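You operate a simulated robot arm through the tools that you are given. There is no shell and no other tool. Be economical: measure what you need, move in short steps, check, and stop when the job is done.

You run a simulated two-armed robot. Do the job below in one go: nothing can be reset, and whatever is moved stays where it is left.

JOB
Take the lid off the brown small tin on the window end of the wooden unit and lay it down there.

It is judged by the outcome, as a careful person would: the job done as asked, and still so three seconds after it is handed in. It fails if anything else is knocked over, pushed out of place, dropped, spilled or broken. Lids that push on must go on centred and level and be pressed home; caps that screw on are set level and turned clockwise until they are tight.

ROBOT AND FRAMES
Two 7-joint arms with two-finger parallel grippers on one trunk, on a base that drives. Base frame: it is fixed to the floor where the robot stands at the start and does not move with it; the origin is under the middle of the robot, x ahead of it, y to its left, z up. Readings come in mm, degrees, newtons and seconds.
The left shoulder is at the start at [69, 182, 1111], the right one opposite. With the tool pointing down near the work surface each hand reaches from about 300 to 740 mm from the robot's upright axis, wherever it stands, measured 20 degrees to its own side. Payload 3.91 kg a hand.
Tool frame (each hand has its own): the origin (TCP) lies between the finger pads and is the grasp point; the fingertips stand 30 mm ahead of it; z points along the fingers, y is the line along which they close. Largest opening 110 mm; finger width 20, thickness 10; the body of the gripper, 48 by 112 mm, starts 55 mm behind the TCP.
Orientation is that of the tool frame in the base frame, as [roll, pitch, yaw] about the fixed x, y, z axes, in that order (R = Rz(yaw) Ry(pitch) Rx(roll)). With the fingers straight down and closing along the base's y, the tool's x points along the base's -x, its y along +y and its z along -z.

CONTROLS
- The arms move only by the tool apply_moves. It takes "left_increments", "right_increments" or both (then of equal length, played together; a hand with none holds still); each is text: rows parted by semicolons, each of 6 numbers parted by spaces: the shift along the tool's x, y, z in cm, then the turn, a rotation vector about the tool's x, y, z in degrees. In form: dx dy dz rx ry rz; .... A call has 1 to 12 rows; each row shifts and turns the commanded pose from where the row before left it, along the tool's axes as they then stand. "left_gripper" and "right_gripper" are, for a hand that has rows, the closure in counts, from 0 (fully open) to 255 (shut), set as the call begins (left out, the last holds). Each row takes 0.2 s and may step no farther than 50 mm and 8.6 degrees from the row before; otherwise, or with a gripper value out of range, the whole call is refused. Where a pose cannot be reached the arm comes as near as it can. A force on the tool above 40 N (or 10 N above the force at the start of the call, whichever is more), or a blocked arm, ends the call early, and 0.2 s more pass. Each finger travels about 72 mm/s and halts on what it meets, pressing with about 43 N; the grip force reading is that of the motor and also rises with nothing between the fingers. The clock runs only during rows and for 0.2 s after the last one: add rows that do not move to give the fingers time. The reply holds the time, the measured pose of the TCP, the force on the tool along the base axes, the opening and the grip force, in the units named above and with some noise, with the torque about the TCP (base axes, N m) and any sound that the robot's microphone picked up.
- Cameras (640 x 400 px; columns grow to the right, rows downward): "scene" is now at [215.8, -23.4, 1287.3]; the picture's right is [-0.08, -1.00, 0.00], its down [-0.63, 0.05, -0.78] and it looks along [0.77, -0.06, -0.63] (base axes); focal length 222 px, centre (320, 200). "left" rides on the left gripper at [72, -17, -103] in its tool frame; the picture's right is [0.23, 0.97, 0.00], its down [-0.76, 0.18, -0.62] and it looks along [-0.61, 0.14, 0.78] (tool axes); focal length 222 px, centre (320, 200). "right" rides on the right gripper at [72, 17, -103] in its tool frame; the picture's right is [-0.23, 0.97, 0.00], its down [-0.76, -0.18, -0.62] and it looks along [-0.61, -0.14, 0.78] (tool axes); focal length 222 px, centre (320, 200). There is no depth. A picture from a camera that has moved, and an enlarged one, comes with that camera's place and axes in the base frame and with its lens. The place of the scene camera against the robot may be out by one fixed shift of up to 25 mm in any direction.
- snapshot(camera): a new picture of that camera. The clock stands still meanwhile.
- lift_body(by): slides the trunk up (or, below 0, down) by that many mm; the arms and the scene camera ride with it, the base frame stays. It gives what a move gives, with no picture.
- drive_base(legs): drives the robot by 1 to 6 legs, each [ahead, left, turn to the left] in mm, mm and degrees, along the robot's own axes; the way and the turn of a leg run together, so that a leg with both is an arc; at most 1500 mm and 180 degrees a leg. The arms and the cameras ride along, it lands a little off, and it stops where it bumps. It gives what a move gives.
- aim_head(pan, tilt): turns the head with the scene camera to pan (to the left, within 80 degrees either way) and tilt (down, from -29 to 69), counted from straight ahead of the robot. It gives what a move gives.
- close_up(camera, box): a new picture of the part [left, top, right, bottom] of that camera's present view, enlarged. The clock stands still meanwhile.
- close_job(): hands the job in; it is judged then, once.

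Work in short steps. Places have to be worked out from the pictures, the camera data and where the tool is seen: move nearer, look again, correct. Check each grasp and each placing, and mend what went wrong. You have 120 turns and 92 pictures in all, those below and enlarged ones among them. Open the grippers and draw the arms clear of the work before you hand the job in, unless the task says otherwise; then end with one line.

The tools are called as a command line: name --argument value ..., lists and objects as JSON in quotes. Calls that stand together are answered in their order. apply_moves: Moves the arms, as the interface text tells. Its arguments: {"type":"object","properties":{"left_increments":{"type":"string"},"left_gripper":{"type":"number"},"right_increments":{"type":"string"},"right_gripper":{"type":"number"}},"required":[]} The other tools are called the same way: lift_body (by) slides the trunk up or down; drive_base (legs) drives the base; aim_head (pan, tilt) turns the head that bears the scene camera; snapshot (camera) takes a picture; close_up (camera, box) takes an enlarged picture of a part of a camera's view; close_job () hands the job in.

At the start:

```text
time: 0.0
left_ee_pos: [485.6, 116.0, 1128.0]
left_tcp_rot: [-180.0, 0.0, -179.9]
left_ft_force: [0.1, -0.3, -0.3]
left_ft_torque: [0.01, 0.01, 0.02]
left_grip_width: 109.9
left_grasp_force: 0.0
right_ee_pos: [439.6, -234.9, 1162.2]
right_tcp_rot: [180.0, -0.1, 180.0]
right_ft_force: [-0.7, 0.5, 0.0]
right_ft_torque: [-0.02, 0.04, 0.0]
right_grip_width: 110.0
right_grasp_force: 0.1
trunk travel left (down, up): [-375.0, 139.0]
robot x, y, heading: [1.9, 1.0, -0.0]
head pan, tilt: [-4.8, 39.0]
```

scene: 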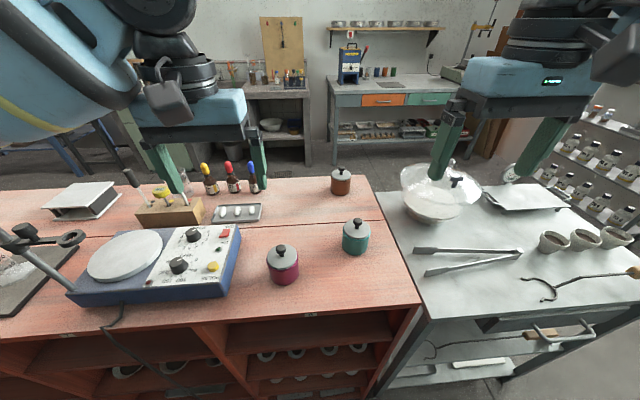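
right: 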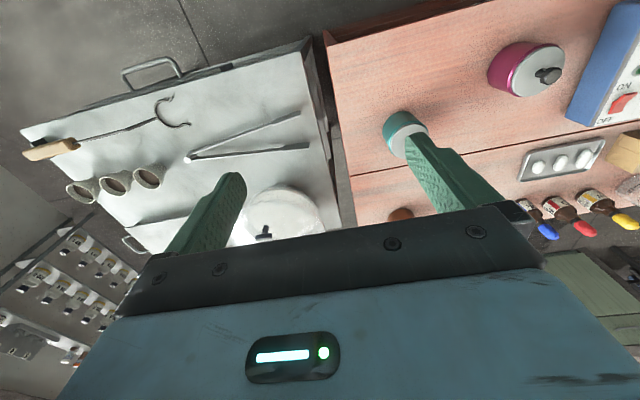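
left: 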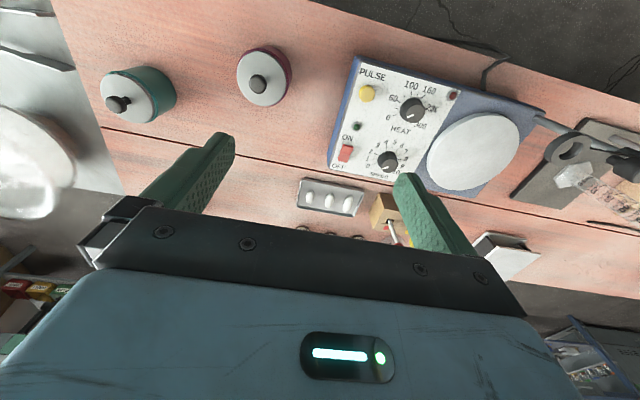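

The wooden unit has a brown, a teal and a magenta tin. I'll look around to find the window and check for other brown tins.

close_up --camera "scene" --box '[220, 150, 440, 290]'

aim_head --pan 60 --tilt 25

snapshot --camera "scene"

aim_head --pan -60 --tilt 20

snapshot --camera "scene"

```text
2.86 times, centred on (330, 220) of scene
camera zoom: at [215.8, -23.4, 1287.3], right [-0.08, -1.0, 0.0], down [-0.63, 0.05, -0.78], along [0.77, -0.06, -0.63], focal length 634 px, centre (291, 143)
```

zoom: 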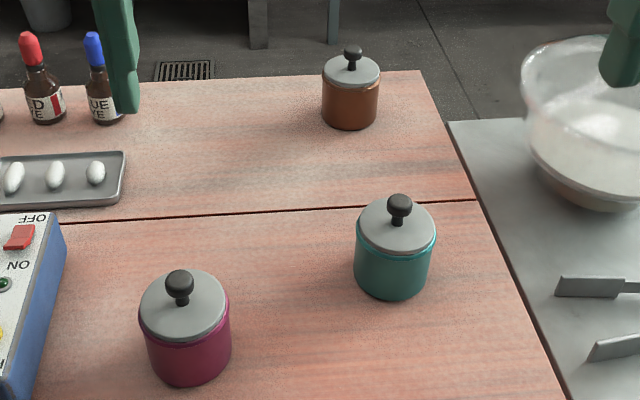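

```text
time: 1.4
left_ee_pos: [485.0, 115.1, 1127.5]
left_tcp_rot: [179.9, 0.0, -179.9]
left_ft_force: [-0.7, -0.1, 0.0]
left_ft_torque: [0.02, -0.01, 0.02]
left_grip_width: 109.9
left_grasp_force: 0.2
right_ee_pos: [438.5, -236.0, 1161.1]
right_tcp_rot: [-179.9, 0.0, -179.9]
right_ft_force: [-0.1, 0.6, 1.0]
right_ft_torque: [-0.02, -0.05, 0.01]
right_grip_width: 109.9
right_grasp_force: 0.0
trunk travel left (down, up): [-375.0, 139.0]
robot x, y, heading: [1.0, 0.8, 0.1]
head pan, tilt: [60.0, 25.0]
```

```text
87 pictures are left
camera scene: at [176.6, 63.4, 1309.1], right [0.87, -0.5, 0.0], down [-0.21, -0.37, -0.91], along [0.45, 0.78, -0.42], focal length 222 px, centre (320, 200)
```

scene: 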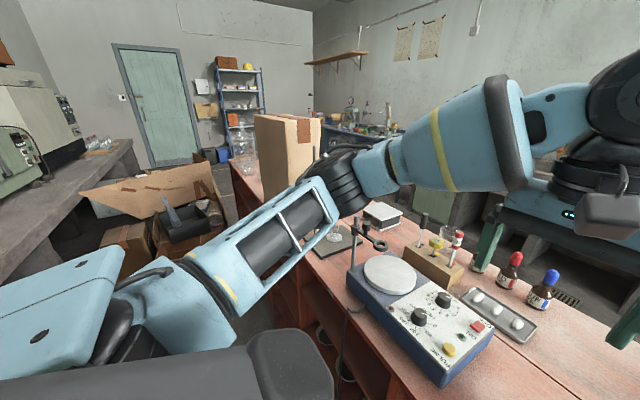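

```text
time: 3.4
left_ee_pos: [485.1, 115.5, 1128.2]
left_tcp_rot: [180.0, 0.0, -179.8]
left_ft_force: [0.2, 0.2, 0.5]
left_ft_torque: [-0.01, -0.01, 0.02]
left_grip_width: 110.2
left_grasp_force: 0.0
right_ee_pos: [439.0, -235.8, 1161.6]
right_tcp_rot: [-179.9, 0.1, -180.0]
right_ft_force: [-0.3, 0.0, 0.3]
right_ft_torque: [0.0, 0.0, -0.02]
right_grip_width: 109.9
right_grasp_force: 0.0
trunk travel left (down, up): [-375.0, 139.0]
robot x, y, heading: [-2.2, -1.9, -0.1]
head pan, tilt: [-60.0, 20.0]
```

```text
86 pictures are left
camera scene: at [177.1, -96.9, 1317.2], right [-0.87, -0.5, 0.0], down [-0.17, 0.3, -0.94], along [0.47, -0.81, -0.34], focal length 222 px, centre (320, 200)
```

scene: 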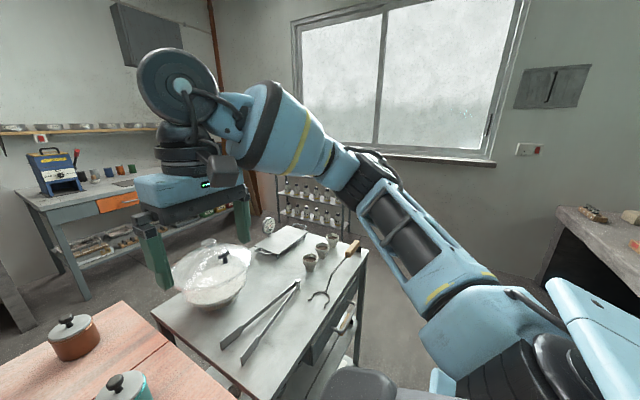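

The window is on the right (−y), so the brown tin at the right end is the one. Triangulation puts its knob near x 773, y −130, z 949, which is just out of reach, so I'll look at the space in front of the base before driving closer.

aim_head --pan -5 --tilt 69

snapshot --camera "scene"

```text
time: 4.6
left_ee_pos: [485.1, 116.3, 1127.9]
left_tcp_rot: [-179.9, 0.0, -179.9]
left_ft_force: [-0.4, 0.0, -0.3]
left_ft_torque: [0.03, 0.04, 0.02]
left_grip_width: 110.1
left_grasp_force: 0.0
right_ee_pos: [439.1, -236.0, 1162.3]
right_tcp_rot: [179.9, -0.1, 179.9]
right_ft_force: [0.4, -0.1, 0.3]
right_ft_torque: [-0.02, 0.0, -0.03]
right_grip_width: 110.1
right_grasp_force: 0.0
trunk travel left (down, up): [-375.0, 139.0]
robot x, y, heading: [1.2, 4.3, 0.0]
head pan, tilt: [-5.0, 68.8]
```

```text
85 pictures are left
camera scene: at [186.2, -21.3, 1249.7], right [-0.09, -1.0, 0.0], down [-0.93, 0.08, -0.36], along [0.36, -0.03, -0.93], focal length 222 px, centre (320, 200)
```

scene: 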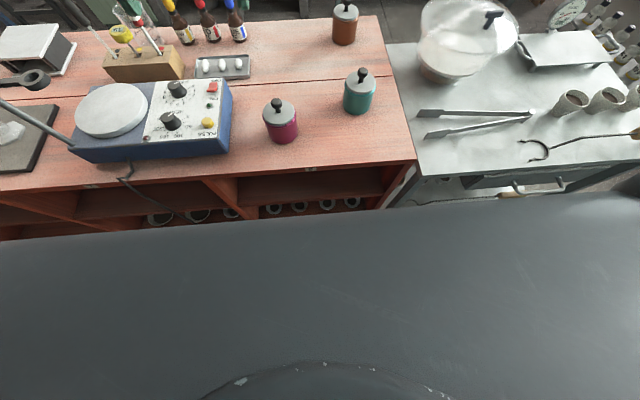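

The base may have little free space in front, so I'd rather tilt the tool outward than drive. First I'll bring the right hand forward over the unit, staying high, and look.

apply_moves --right_increments "-3.3 1.77 0.8 0 0 0;-3.3 1.77 0.8 0 0 0;-3.3 1.77 0.8 0 0 0;-3.3 1.77 0.8 0 0 0;-3.3 1.77 0.8 0 0 0;-3.3 1.77 0.8 0 0 0"

snapshot --camera "right"

```text
time: 6.0
left_ee_pos: [485.9, 116.8, 1127.0]
left_tcp_rot: [-179.9, 0.1, 180.0]
left_ft_force: [1.5, 0.2, 0.5]
left_ft_torque: [-0.01, 0.0, 0.02]
left_grip_width: 109.9
left_grasp_force: 0.0
right_ee_pos: [637.6, -128.6, 1112.0]
right_tcp_rot: [-179.9, 0.0, -180.0]
right_ft_force: [-0.2, 1.3, -0.2]
right_ft_torque: [-0.02, 0.01, 0.03]
right_grip_width: 110.0
right_grasp_force: 0.1
trunk travel left (down, up): [-375.0, 139.0]
robot x, y, heading: [1.6, 3.2, -0.2]
head pan, tilt: [-5.0, 68.8]
```

```text
84 pictures are left
camera right: at [564.4, -110.8, 1215.5], right [0.23, 0.97, 0.0], down [0.76, -0.18, 0.62], along [0.61, -0.14, -0.78], focal length 222 px, centre (320, 200)
```

right: 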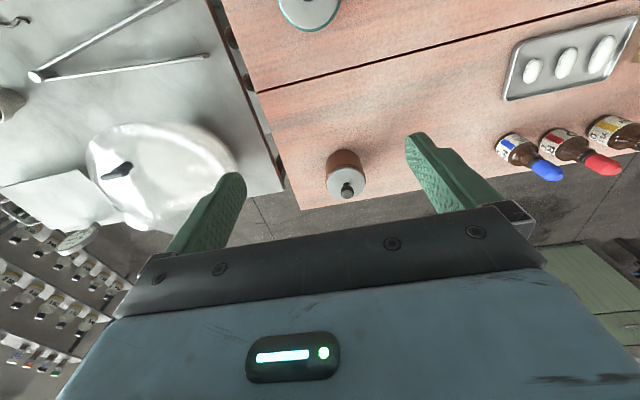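

The knob appears near x 763, y −115 from the wrist camera. I'll tilt the fingers 30° outward and move to just short of the tin, still above it.

apply_moves --right_increments "0 0 0 0 -7.5 0;0 0 0 0 -7.5 0;0 0 0 0 -7.5 0;0 0 0 0 -7.5 0;-2 0 3 0 0 0;-2 0 3 0 0 0;0 0 0 0 0 0"

snapshot --camera "right"

```text
time: 7.6
left_ee_pos: [484.5, 115.1, 1127.3]
left_tcp_rot: [-180.0, 0.0, -179.9]
left_ft_force: [-1.5, 0.2, 1.1]
left_ft_torque: [-0.03, -0.06, 0.01]
left_grip_width: 110.0
left_grasp_force: 0.0
right_ee_pos: [701.1, -128.7, 1082.9]
right_tcp_rot: [-180.0, 30.1, -180.0]
right_ft_force: [0.5, 0.5, 0.7]
right_ft_torque: [0.0, -0.01, -0.03]
right_grip_width: 110.2
right_grasp_force: 0.1
trunk travel left (down, up): [-375.0, 139.0]
robot x, y, heading: [-2.7, 0.8, -0.1]
head pan, tilt: [-5.0, 68.8]
```

```text
83 pictures are left
camera right: at [585.4, -112.2, 1136.6], right [0.2, 0.97, 0.11], down [0.35, -0.18, 0.92], along [0.92, -0.14, -0.37], focal length 222 px, centre (320, 200)
```

right: 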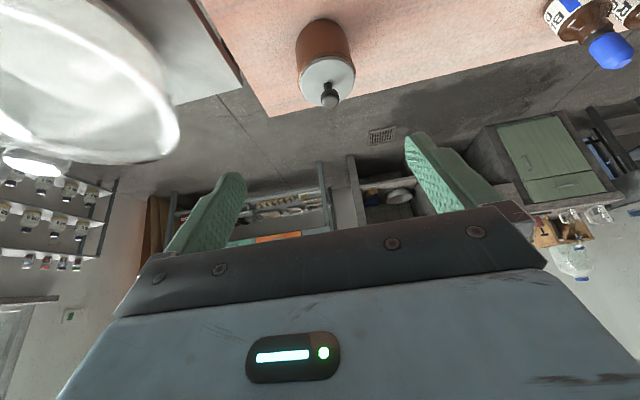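

The tin is straight ahead and slightly to the left of the hand's axis. I'll advance to the point above the knob, then view from both cameras to fix its height.

apply_moves --right_increments "0.2 0.6 3.0 0 0 0;0.2 0.6 3.0 0 0 0;0 0 0 0 0 0"

aim_head --pan -8 --tilt 33

snapshot --camera "right"

snapshot --camera "scene"

```text
time: 8.4
left_ee_pos: [484.2, 115.2, 1127.8]
left_tcp_rot: [179.9, 0.0, -179.9]
left_ft_force: [-0.2, 0.5, 0.3]
left_ft_torque: [-0.01, 0.01, 0.03]
left_grip_width: 110.0
left_grasp_force: 0.1
right_ee_pos: [728.5, -118.1, 1027.6]
right_tcp_rot: [180.0, 30.1, 180.0]
right_ft_force: [0.7, -0.2, -0.1]
right_ft_torque: [-0.01, 0.03, -0.01]
right_grip_width: 109.8
right_grasp_force: 0.1
trunk travel left (down, up): [-375.0, 139.0]
robot x, y, heading: [0.1, -3.7, -0.1]
head pan, tilt: [-5.0, 68.8]
```

```text
time: 9.4
left_ee_pos: [485.0, 116.9, 1127.1]
left_tcp_rot: [-180.0, 0.0, -179.9]
left_ft_force: [-1.1, -0.3, 0.3]
left_ft_torque: [-0.02, -0.02, 0.01]
left_grip_width: 109.8
left_grasp_force: 0.0
right_ee_pos: [727.7, -117.0, 1028.4]
right_tcp_rot: [-180.0, 29.9, -180.0]
right_ft_force: [-0.2, 0.4, 0.3]
right_ft_torque: [0.01, 0.0, 0.02]
right_grip_width: 110.0
right_grasp_force: 0.0
trunk travel left (down, up): [-375.0, 139.0]
robot x, y, heading: [-1.3, 0.3, -0.1]
head pan, tilt: [-8.0, 33.0]
```

```text
82 pictures are left
camera right: at [612.4, -100.3, 1082.0], right [0.2, 0.97, 0.11], down [0.35, -0.18, 0.92], along [0.92, -0.14, -0.37], focal length 222 px, centre (320, 200)
```

right: 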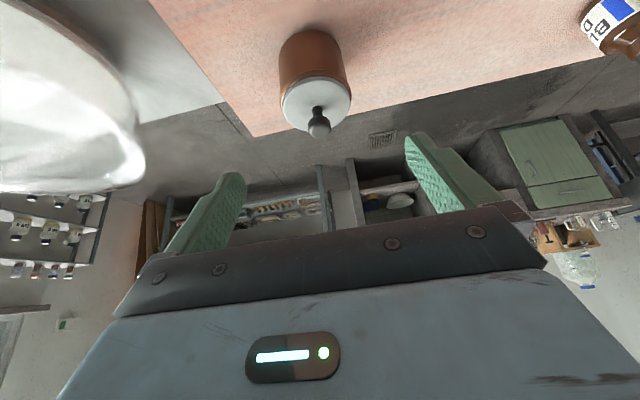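

```text
81 pictures are left
camera scene: at [218.7, -28.7, 1296.4], right [-0.14, -0.99, 0.0], down [-0.54, 0.08, -0.84], along [0.83, -0.12, -0.55], focal length 222 px, centre (320, 200)
```

scene: 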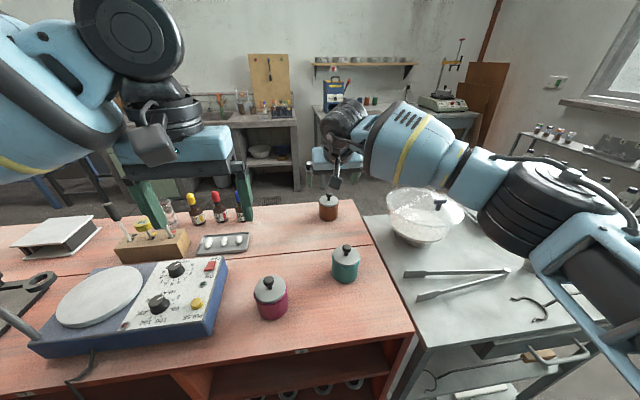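

Triangulating the wrist views gives the knob at about (754, −116, 962), with the lid about 56 mm across. I'll move down to just above it and re-measure.

apply_moves --right_increments "0.2 0.15 1.5 0 0 0;0.16 0 1.5 0 0 0;0 0 0 0 0 0"

close_up --camera "right" --box '[200, 60, 440, 210]'

close_up --camera "scene" --box '[270, 140, 400, 230]'

```text
time: 10.2
left_ee_pos: [484.8, 116.8, 1127.5]
left_tcp_rot: [-179.9, 0.0, -180.0]
left_ft_force: [-0.6, 0.4, -0.3]
left_ft_torque: [-0.03, 0.0, -0.03]
left_grip_width: 109.9
left_grasp_force: 0.0
right_ee_pos: [738.2, -116.4, 1001.8]
right_tcp_rot: [-179.9, 30.0, 180.0]
right_ft_force: [0.1, 0.0, 0.1]
right_ft_torque: [-0.01, 0.0, 0.04]
right_grip_width: 109.8
right_grasp_force: 0.0
trunk travel left (down, up): [-375.0, 139.0]
robot x, y, heading: [0.9, 2.8, -0.1]
head pan, tilt: [-8.0, 33.0]
```

```text
2.67 times, centred on (320, 135) of right
camera zoom: at [623.6, -99.1, 1054.5], right [0.2, 0.97, 0.11], down [0.35, -0.18, 0.92], along [0.92, -0.14, -0.37], focal length 592 px, centre (320, 373)
```

zoom: 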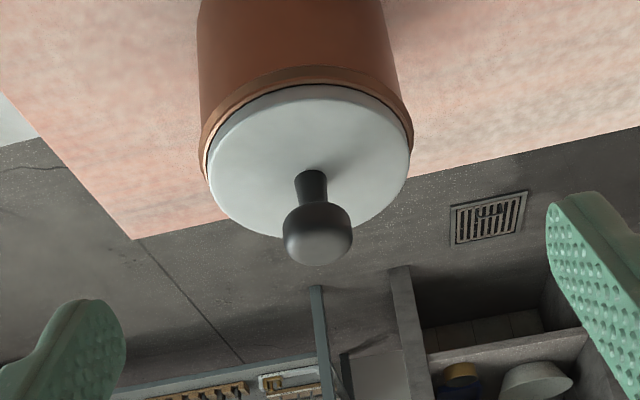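

```text
4.44 times, centred on (335, 185) of scene
camera zoom: at [218.5, -28.7, 1296.5], right [-0.14, -0.99, 0.0], down [-0.54, 0.08, -0.84], along [0.83, -0.12, -0.54], focal length 985 px, centre (253, 267)
```

zoom: 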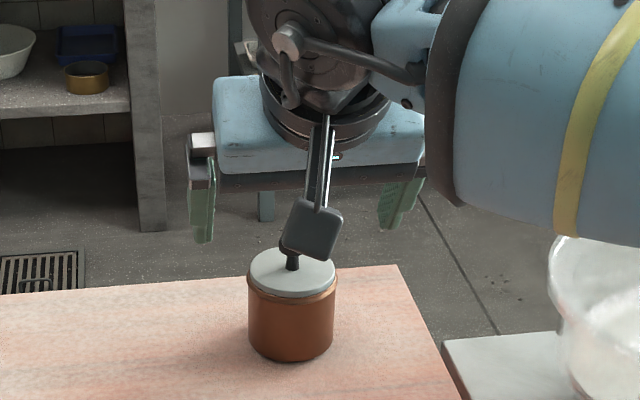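

The knob ball's centre is near (758, −115.5, 958), about 19 mm wide, with the lid top near 939. I'll lower so the fingertips straddle the ball 3–5 mm above the lid, and close partway to check the centring.

apply_moves --right_increments "0.24 0.05 1.4 0 0 0;0.24 0.05 1.4 0 0 0;0 0 0 0 0 0;0 0 0 0 0 0" --right_gripper 165

close_up --camera "right" --box '[200, 60, 440, 210]'

close_up --camera "scene" --box '[270, 140, 400, 230]'

```text
time: 11.2
left_ee_pos: [484.7, 116.4, 1127.3]
left_tcp_rot: [-180.0, 0.0, -179.9]
left_ft_force: [0.4, 0.2, -0.6]
left_ft_torque: [0.0, -0.02, 0.01]
left_grip_width: 110.1
left_grasp_force: 0.1
right_ee_pos: [749.3, -115.4, 974.1]
right_tcp_rot: [-180.0, 30.0, -179.9]
right_ft_force: [-0.4, 0.0, 1.0]
right_ft_torque: [0.02, 0.02, 0.02]
right_grip_width: 38.7
right_grasp_force: 0.2
trunk travel left (down, up): [-375.0, 139.0]
robot x, y, heading: [1.9, 0.2, -0.1]
head pan, tilt: [-8.0, 33.0]
```

```text
2.67 times, centred on (320, 135) of right
camera zoom: at [633.7, -98.0, 1027.5], right [0.2, 0.97, 0.11], down [0.35, -0.18, 0.92], along [0.92, -0.14, -0.37], focal length 592 px, centre (320, 373)
```

zoom: 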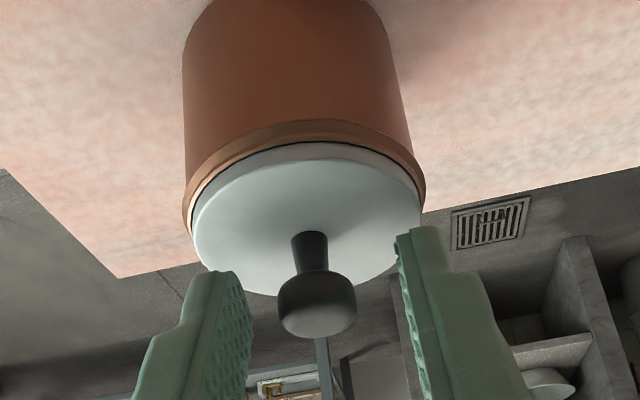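

```text
4.44 times, centred on (335, 185) of scene
camera zoom: at [218.8, -28.7, 1296.5], right [-0.14, -0.99, 0.0], down [-0.54, 0.08, -0.84], along [0.83, -0.12, -0.54], focal length 985 px, centre (253, 267)
```

zoom: 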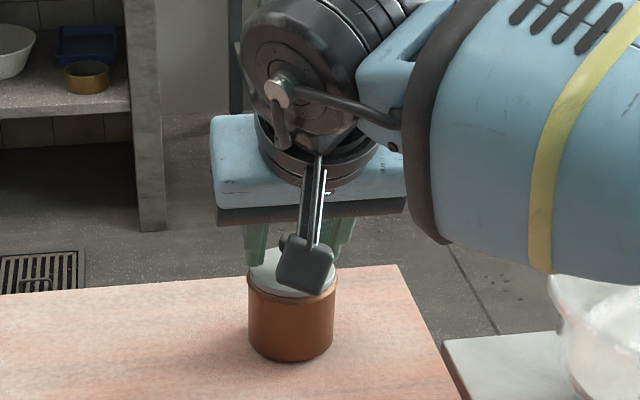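

The ball sits between the fingertips and is well centred. Closing fully.

apply_moves --right_increments "0 0 0 0 0 0;0 0 0 0 0 0;0 0 0 0 0 0;0 0 0 0 0 0" --right_gripper 255

close_up --camera "right" --box '[200, 60, 440, 210]'

```text
time: 12.2
left_ee_pos: [484.8, 116.5, 1127.7]
left_tcp_rot: [180.0, -0.1, -179.9]
left_ft_force: [-0.5, 0.3, -0.5]
left_ft_torque: [0.0, -0.01, -0.03]
left_grip_width: 109.9
left_grasp_force: 0.0
right_ee_pos: [749.6, -115.0, 974.0]
right_tcp_rot: [-180.0, 30.0, -180.0]
right_ft_force: [0.1, 0.6, -0.2]
right_ft_torque: [-0.01, 0.0, 0.02]
right_grip_width: 15.4
right_grasp_force: 43.0
trunk travel left (down, up): [-375.0, 139.0]
robot x, y, heading: [-0.9, 2.5, -0.2]
head pan, tilt: [-8.0, 33.0]
heard: snap
```

```text
2.67 times, centred on (320, 135) of right
camera zoom: at [633.7, -98.2, 1027.6], right [0.2, 0.97, 0.11], down [0.35, -0.18, 0.92], along [0.92, -0.14, -0.37], focal length 592 px, centre (320, 373)
```

zoom: 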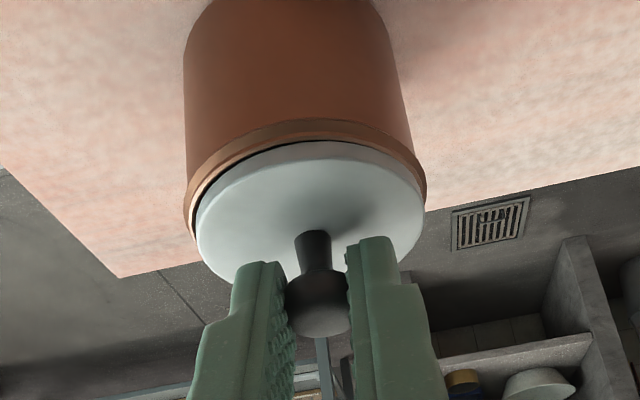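

The knob is gripped at 15.4 mm, and the snap may be the lid popping loose. I'll lift straight up gently by 10 mm and check that the tin stays put.

apply_moves --right_increments "-0.25 0 -0.433 0 0 0;-0.25 0 -0.433 0 0 0;0 0 0 0 0 0"

close_up --camera "right" --box '[200, 60, 440, 210]'

close_up --camera "scene" --box '[270, 140, 400, 230]'

```text
time: 13.0
left_ee_pos: [485.7, 116.0, 1128.6]
left_tcp_rot: [-180.0, -0.1, -180.0]
left_ft_force: [0.3, -0.2, 0.1]
left_ft_torque: [-0.01, -0.03, 0.0]
left_grip_width: 110.0
left_grasp_force: 0.1
right_ee_pos: [749.4, -115.0, 983.1]
right_tcp_rot: [180.0, 30.0, 180.0]
right_ft_force: [0.0, -0.3, -1.3]
right_ft_torque: [-0.03, 0.01, 0.01]
right_grip_width: 15.4
right_grasp_force: 43.4
trunk travel left (down, up): [-375.0, 139.0]
robot x, y, heading: [-1.0, -0.3, -0.0]
head pan, tilt: [-8.0, 33.0]
```

```text
2.67 times, centred on (320, 135) of right
camera zoom: at [633.8, -98.0, 1037.5], right [0.2, 0.97, 0.11], down [0.35, -0.18, 0.92], along [0.92, -0.14, -0.37], focal length 592 px, centre (320, 373)
```

zoom: 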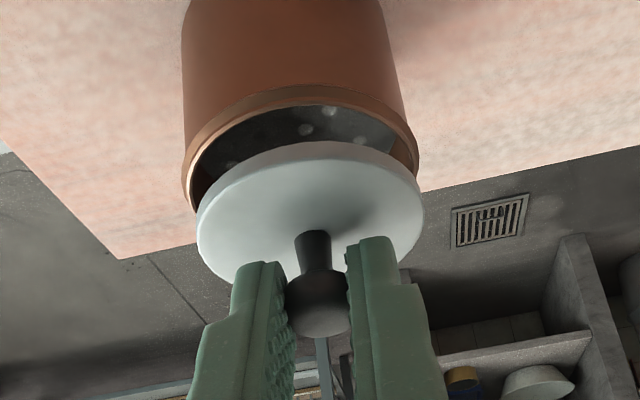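

```text
4.44 times, centred on (335, 185) of scene
camera zoom: at [218.8, -28.7, 1296.5], right [-0.14, -0.99, 0.0], down [-0.54, 0.08, -0.84], along [0.83, -0.12, -0.54], focal length 985 px, centre (253, 267)
```

zoom: 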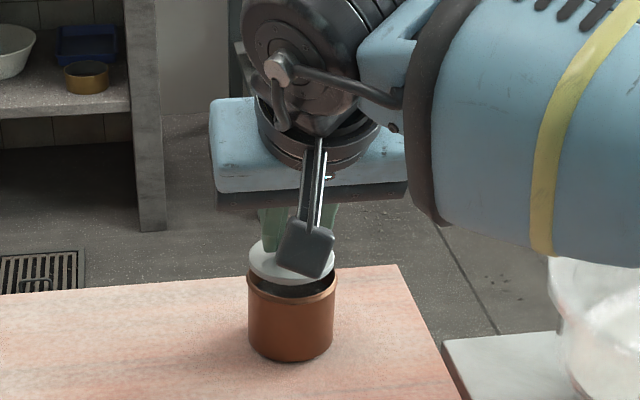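

The lid is free and the tin hasn't moved. I'll raise the lid 35 mm more and carry it to the clear patch to the left of the tin, at about (720, −40).

apply_moves --right_increments "-0.9 0 -1.5 0 0 0;-0.9 0 -1.5 0 0 0;0.7 2 -0.4 0 0 0;0.7 2 -0.4 0 0 0;0.7 2 -0.4 0 0 0;0.4 1.5 -0.25 0 0 0;0 0 0 0 0 0"

snapshot --camera "right"

snapshot --camera "scene"

```text
time: 14.6
left_ee_pos: [485.8, 115.2, 1126.8]
left_tcp_rot: [-179.9, -0.1, -180.0]
left_ft_force: [0.3, 0.0, 0.5]
left_ft_torque: [-0.01, 0.01, 0.02]
left_grip_width: 109.9
left_grasp_force: 0.1
right_ee_pos: [722.3, -41.6, 1017.9]
right_tcp_rot: [-179.9, 30.0, -180.0]
right_ft_force: [0.0, 0.9, -0.4]
right_ft_torque: [-0.01, 0.0, 0.02]
right_grip_width: 15.5
right_grasp_force: 42.8
trunk travel left (down, up): [-375.0, 139.0]
robot x, y, heading: [1.7, -0.9, -0.1]
head pan, tilt: [-8.0, 33.0]
```

```text
73 pictures are left
camera right: at [607.3, -23.2, 1071.4], right [0.2, 0.97, 0.11], down [0.35, -0.18, 0.92], along [0.92, -0.14, -0.37], focal length 222 px, centre (320, 200)
```

right: 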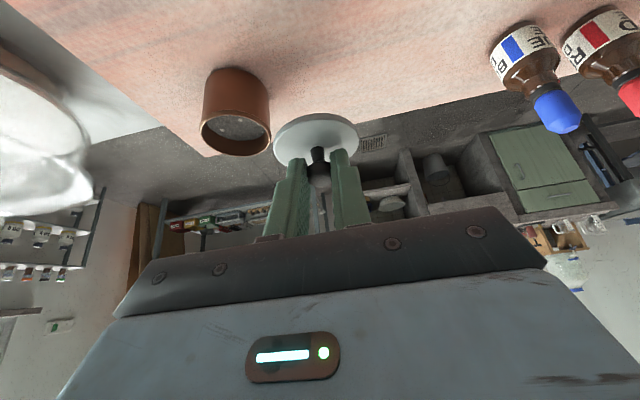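

```text
72 pictures are left
camera scene: at [218.8, -29.0, 1296.5], right [-0.14, -0.99, 0.0], down [-0.54, 0.08, -0.84], along [0.83, -0.12, -0.54], focal length 222 px, centre (320, 200)
```

scene: 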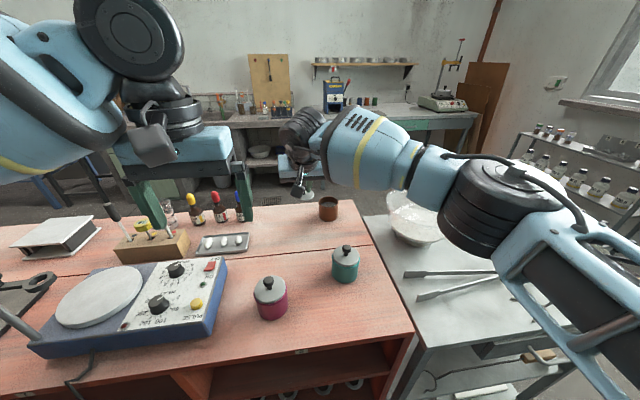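

The path down is clear and the lid is level. I'll lower it 60 mm and check before contact.

apply_moves --right_increments "1.0 0 1.73 0 0 0;1.0 0 1.73 0 0 0;1.0 0 1.73 0 0 0;0 0 0 0 0 0"

snapshot --camera "right"

close_up --camera "scene" --box '[240, 150, 370, 240]'

```text
time: 15.6
left_ee_pos: [485.6, 116.1, 1127.6]
left_tcp_rot: [-180.0, -0.1, -179.9]
left_ft_force: [-0.3, 1.1, -0.1]
left_ft_torque: [-0.04, -0.02, -0.01]
left_grip_width: 109.9
left_grasp_force: 0.1
right_ee_pos: [723.5, -39.6, 957.9]
right_tcp_rot: [180.0, 30.1, 180.0]
right_ft_force: [0.2, -0.5, -0.7]
right_ft_torque: [-0.01, 0.0, 0.0]
right_grip_width: 15.4
right_grasp_force: 43.3
trunk travel left (down, up): [-375.0, 139.0]
robot x, y, heading: [0.8, 2.5, 0.2]
head pan, tilt: [-8.0, 33.0]
```

```text
71 pictures are left
camera right: at [607.1, -23.5, 1011.3], right [0.2, 0.97, 0.11], down [0.35, -0.18, 0.92], along [0.92, -0.14, -0.37], focal length 222 px, centre (320, 200)
```

right: 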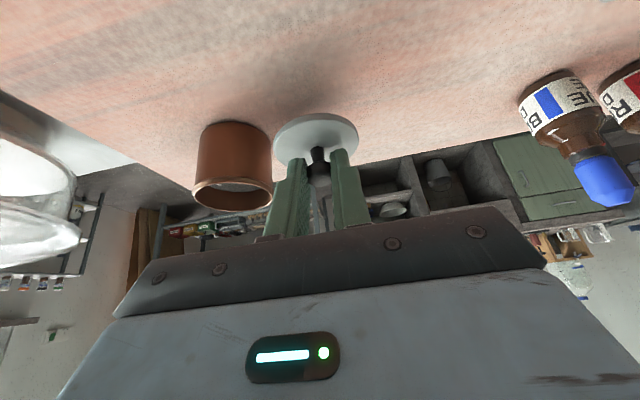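

```text
4.44 times, centred on (305, 195) of scene
camera zoom: at [218.6, -28.6, 1296.5], right [-0.14, -0.99, 0.0], down [-0.54, 0.08, -0.84], along [0.83, -0.12, -0.54], focal length 985 px, centre (387, 222)
```

zoom: 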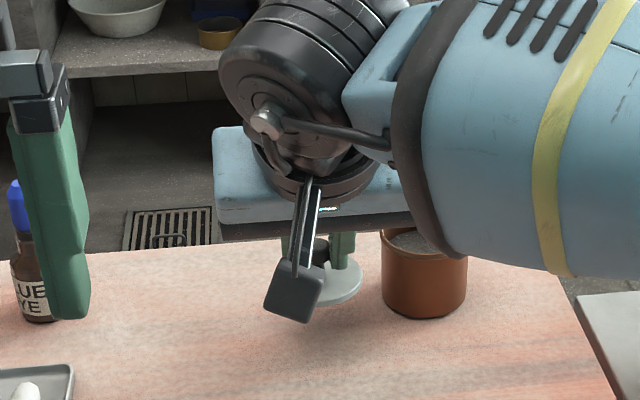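

Still about 20–30 mm above the board. I'll go down 15 mm, then in small steps while watching the force.

apply_moves --right_increments "0.25 0 0.433 0 0 0;0.25 0 0.433 0 0 0;0.25 0 0.433 0 0 0;0 0 0 0 0 0"

apply_moves --right_increments "0.15 0 0.26 0 0 0;0.15 0 0.26 0 0 0;0 0 0 0 0 0"

close_up --camera "right" --box '[180, 60, 420, 210]'

close_up --camera "scene" --box '[240, 150, 370, 240]'

```text
time: 16.6
left_ee_pos: [485.3, 116.1, 1128.2]
left_tcp_rot: [-180.0, 0.1, -179.8]
left_ft_force: [-0.4, -0.2, -0.4]
left_ft_torque: [-0.02, 0.02, 0.01]
left_grip_width: 110.4
left_grasp_force: 0.1
right_ee_pos: [723.0, -41.4, 942.3]
right_tcp_rot: [-180.0, 29.9, -179.9]
right_ft_force: [0.3, -0.6, 0.1]
right_ft_torque: [-0.02, 0.0, -0.02]
right_grip_width: 15.4
right_grasp_force: 42.9
trunk travel left (down, up): [-375.0, 139.0]
robot x, y, heading: [-3.5, 3.0, -0.0]
head pan, tilt: [-8.0, 33.0]
```

```text
time: 17.4
left_ee_pos: [485.1, 115.3, 1127.5]
left_tcp_rot: [180.0, 0.0, -179.9]
left_ft_force: [0.3, -0.1, 0.3]
left_ft_torque: [-0.02, 0.03, 0.01]
left_grip_width: 110.2
left_grasp_force: 0.1
right_ee_pos: [723.5, -40.2, 938.0]
right_tcp_rot: [-180.0, 30.0, -180.0]
right_ft_force: [0.0, 0.2, -0.2]
right_ft_torque: [0.01, 0.0, -0.01]
right_grip_width: 15.4
right_grasp_force: 42.8
trunk travel left (down, up): [-375.0, 139.0]
robot x, y, heading: [2.4, 2.8, -0.1]
head pan, tilt: [-8.0, 33.0]
```

```text
2.67 times, centred on (300, 135) of right
camera zoom: at [606.4, -23.5, 990.9], right [0.2, 0.97, 0.11], down [0.35, -0.18, 0.92], along [0.92, -0.14, -0.37], focal length 592 px, centre (373, 373)
```

zoom: 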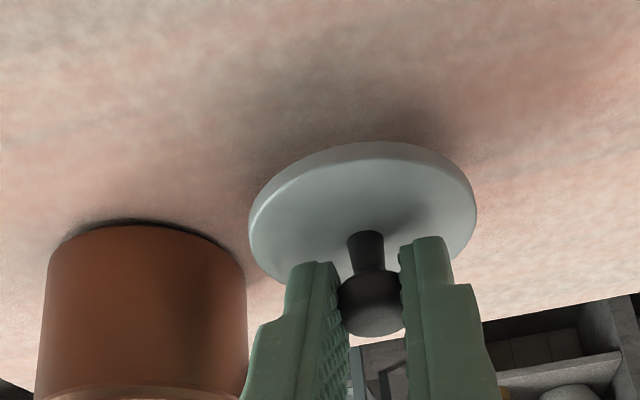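

```text
4.44 times, centred on (305, 195) of scene
camera zoom: at [218.7, -28.7, 1296.5], right [-0.14, -0.99, 0.0], down [-0.54, 0.08, -0.84], along [0.83, -0.12, -0.54], focal length 985 px, centre (387, 222)
```

zoom: 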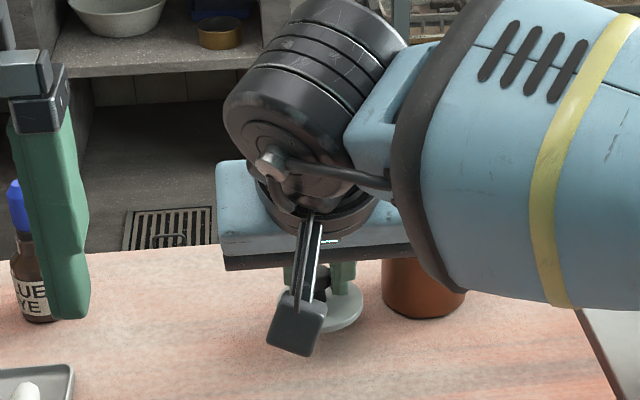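

Still no contact. I'll continue in 2.5 mm steps.

apply_moves --right_increments "0.125 0 0.2165 0 0 0;0.125 0 0.2165 0 0 0;0.125 0 0.2165 0 0 0;0 0 0 0 0 0"

close_up --camera "right" --box '[180, 60, 420, 210]'

```text
time: 18.4
left_ee_pos: [484.9, 115.0, 1128.2]
left_tcp_rot: [-180.0, 0.1, -179.9]
left_ft_force: [-0.1, -0.2, 0.7]
left_ft_torque: [-0.01, -0.01, 0.0]
left_grip_width: 110.0
left_grasp_force: 0.0
right_ee_pos: [721.7, -41.1, 929.9]
right_tcp_rot: [-180.0, 30.0, 180.0]
right_ft_force: [1.0, -0.4, -0.3]
right_ft_torque: [0.01, 0.0, 0.02]
right_grip_width: 15.5
right_grasp_force: 42.8
trunk travel left (down, up): [-375.0, 139.0]
robot x, y, heading: [0.6, 0.4, -0.0]
head pan, tilt: [-8.0, 33.0]
```

```text
2.67 times, centred on (300, 135) of right
camera zoom: at [607.2, -23.0, 982.8], right [0.2, 0.97, 0.11], down [0.35, -0.18, 0.92], along [0.92, -0.14, -0.37], focal length 592 px, centre (373, 373)
```

zoom: 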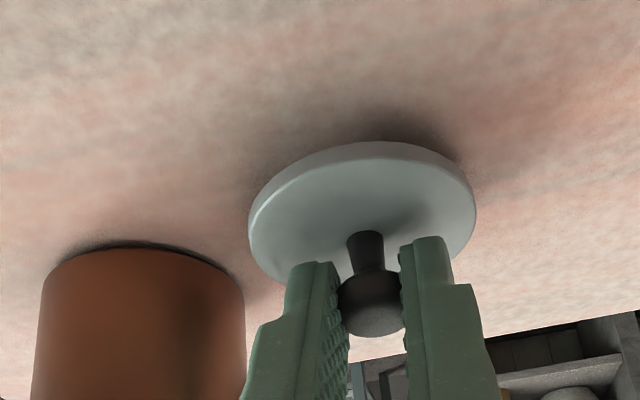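

The board is at about z 884 and the lid's underside at about 893, so roughly 8–10 mm remain. Continuing slowly.

apply_moves --right_increments "0.1 0 0.173 0 0 0;0.1 0 0.173 0 0 0;0.1 0 0.173 0 0 0;0 0 0 0 0 0"

close_up --camera "right" --box '[180, 60, 420, 210]'

```text
time: 19.4
left_ee_pos: [484.5, 115.0, 1126.9]
left_tcp_rot: [-180.0, 0.1, -179.9]
left_ft_force: [-1.0, -0.2, -0.1]
left_ft_torque: [0.0, 0.0, -0.01]
left_grip_width: 110.0
left_grasp_force: 0.2
right_ee_pos: [722.6, -39.5, 924.6]
right_tcp_rot: [179.9, 30.1, -180.0]
right_ft_force: [-0.4, -0.6, 4.7]
right_ft_torque: [0.07, -0.06, 0.0]
right_grip_width: 15.4
right_grasp_force: 43.0
trunk travel left (down, up): [-375.0, 139.0]
robot x, y, heading: [-0.3, 0.3, -0.0]
head pan, tilt: [-8.0, 33.0]
```

```text
2.67 times, centred on (300, 135) of right
camera zoom: at [606.4, -23.4, 978.1], right [0.2, 0.97, 0.11], down [0.35, -0.18, 0.92], along [0.92, -0.14, -0.37], focal length 592 px, centre (373, 373)
```

zoom: 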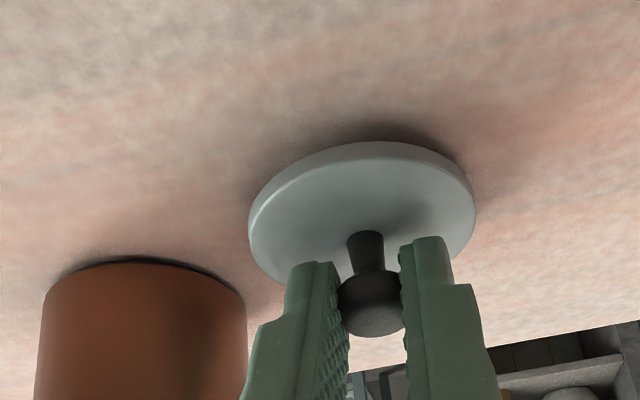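

Contact at about 5 N, so the lid is on the board. Opening the fingers modestly.

apply_moves --right_increments "0 0 0 0 0 0;0 0 0 0 0 0;0 0 0 0 0 0" --right_gripper 180

close_up --camera "right" --box '[180, 60, 420, 210]'

```text
time: 20.2
left_ee_pos: [485.8, 117.3, 1128.7]
left_tcp_rot: [-179.9, 0.0, -180.0]
left_ft_force: [0.4, 0.2, -0.4]
left_ft_torque: [0.01, 0.02, 0.0]
left_grip_width: 110.0
left_grasp_force: 0.0
right_ee_pos: [722.8, -39.7, 924.1]
right_tcp_rot: [180.0, 30.0, -180.0]
right_ft_force: [-0.1, 0.3, -0.2]
right_ft_torque: [0.01, -0.01, 0.02]
right_grip_width: 32.3
right_grasp_force: 0.1
trunk travel left (down, up): [-375.0, 139.0]
robot x, y, heading: [-0.8, -1.0, 0.3]
head pan, tilt: [-8.0, 33.0]
```

```text
2.67 times, centred on (300, 135) of right
camera zoom: at [606.5, -23.1, 977.4], right [0.2, 0.97, 0.11], down [0.35, -0.18, 0.92], along [0.92, -0.14, -0.37], focal length 592 px, centre (373, 373)
```

zoom: 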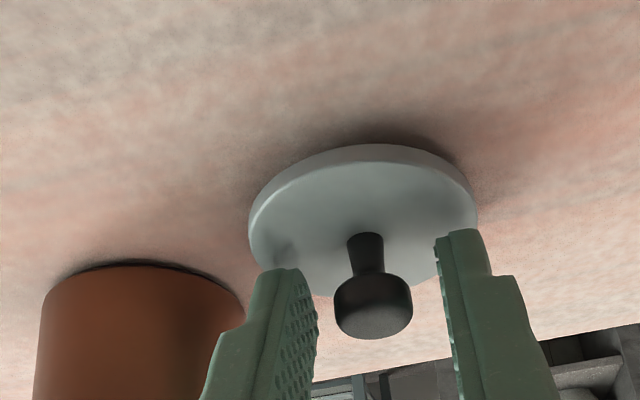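

Released, and the lid lies flat. I'll withdraw along the finger axis, then check.

apply_moves --right_increments "0 0 -2 0 0 0;0 0 -3 0 0 0;-1 0 -4 0 0 0;-1 0 -4 0 0 0;-2 -3 -3 0 0 0;0 -4 -2 0 0 0;0 -4 -2 0 0 0;0 -4 -1 0 0 0;0 0 0 0 0 0"

apply_moves --right_increments "0 0 0 0 0 0;0 0 0 0 0 0;0 0 0 0 0 0" --right_gripper 0

snapshot --camera "scene"

close_up --camera "scene" --box '[240, 150, 370, 240]'

```text
time: 22.2
left_ee_pos: [484.5, 117.6, 1127.2]
left_tcp_rot: [-180.0, 0.0, -179.8]
left_ft_force: [-0.2, 0.0, -0.3]
left_ft_torque: [-0.03, 0.0, 0.03]
left_grip_width: 110.0
left_grasp_force: 0.1
right_ee_pos: [651.6, -190.4, 1124.8]
right_tcp_rot: [-179.9, 29.9, -179.9]
right_ft_force: [-0.9, 0.1, 0.1]
right_ft_torque: [0.01, -0.04, 0.0]
right_grip_width: 32.3
right_grasp_force: 0.1
trunk travel left (down, up): [-375.0, 139.0]
robot x, y, heading: [-0.9, 0.6, -0.0]
head pan, tilt: [-8.0, 33.0]
```

```text
time: 23.0
left_ee_pos: [485.7, 116.0, 1126.4]
left_tcp_rot: [-180.0, -0.1, -179.9]
left_ft_force: [-0.2, 0.2, 0.1]
left_ft_torque: [0.03, 0.0, 0.0]
left_grip_width: 109.8
left_grasp_force: 0.0
right_ee_pos: [650.1, -191.1, 1125.7]
right_tcp_rot: [180.0, 30.0, -180.0]
right_ft_force: [0.0, -0.6, 0.3]
right_ft_torque: [0.0, 0.0, 0.02]
right_grip_width: 110.1
right_grasp_force: 0.1
trunk travel left (down, up): [-375.0, 139.0]
robot x, y, heading: [-2.0, 0.7, -0.0]
head pan, tilt: [-8.0, 33.0]
```

```text
64 pictures are left
camera scene: at [218.7, -28.7, 1296.5], right [-0.14, -0.99, 0.0], down [-0.54, 0.08, -0.84], along [0.83, -0.12, -0.54], focal length 222 px, centre (320, 200)
```

scene: 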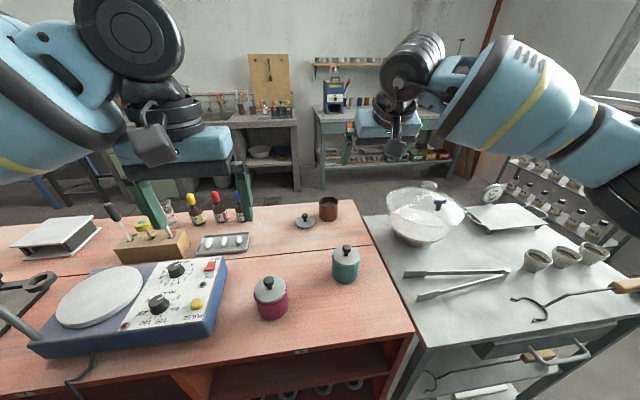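

```text
4.44 times, centred on (305, 195) of scene
camera zoom: at [218.7, -28.7, 1296.5], right [-0.14, -0.99, 0.0], down [-0.54, 0.08, -0.84], along [0.83, -0.12, -0.54], focal length 985 px, centre (387, 222)
```

zoom: 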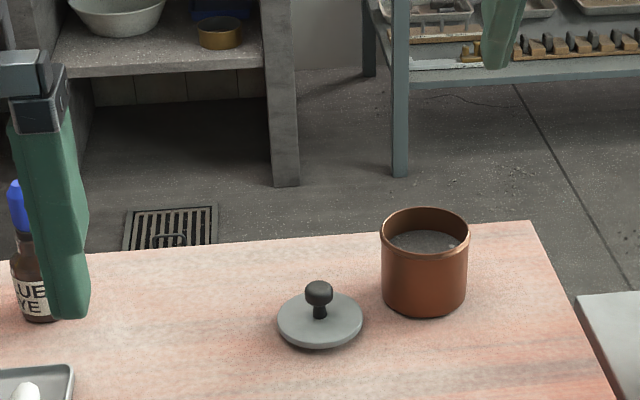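

The lid lies flat beside the open brown tin at the window end. Nothing else has moved, and the arms are clear with the grippers open.

close_job

```text
The job is handed in.
```

The lid is off the brown tin and lying flat beside it on the window end of the wooden unit; nothing else was disturbed, and the job is handed in.
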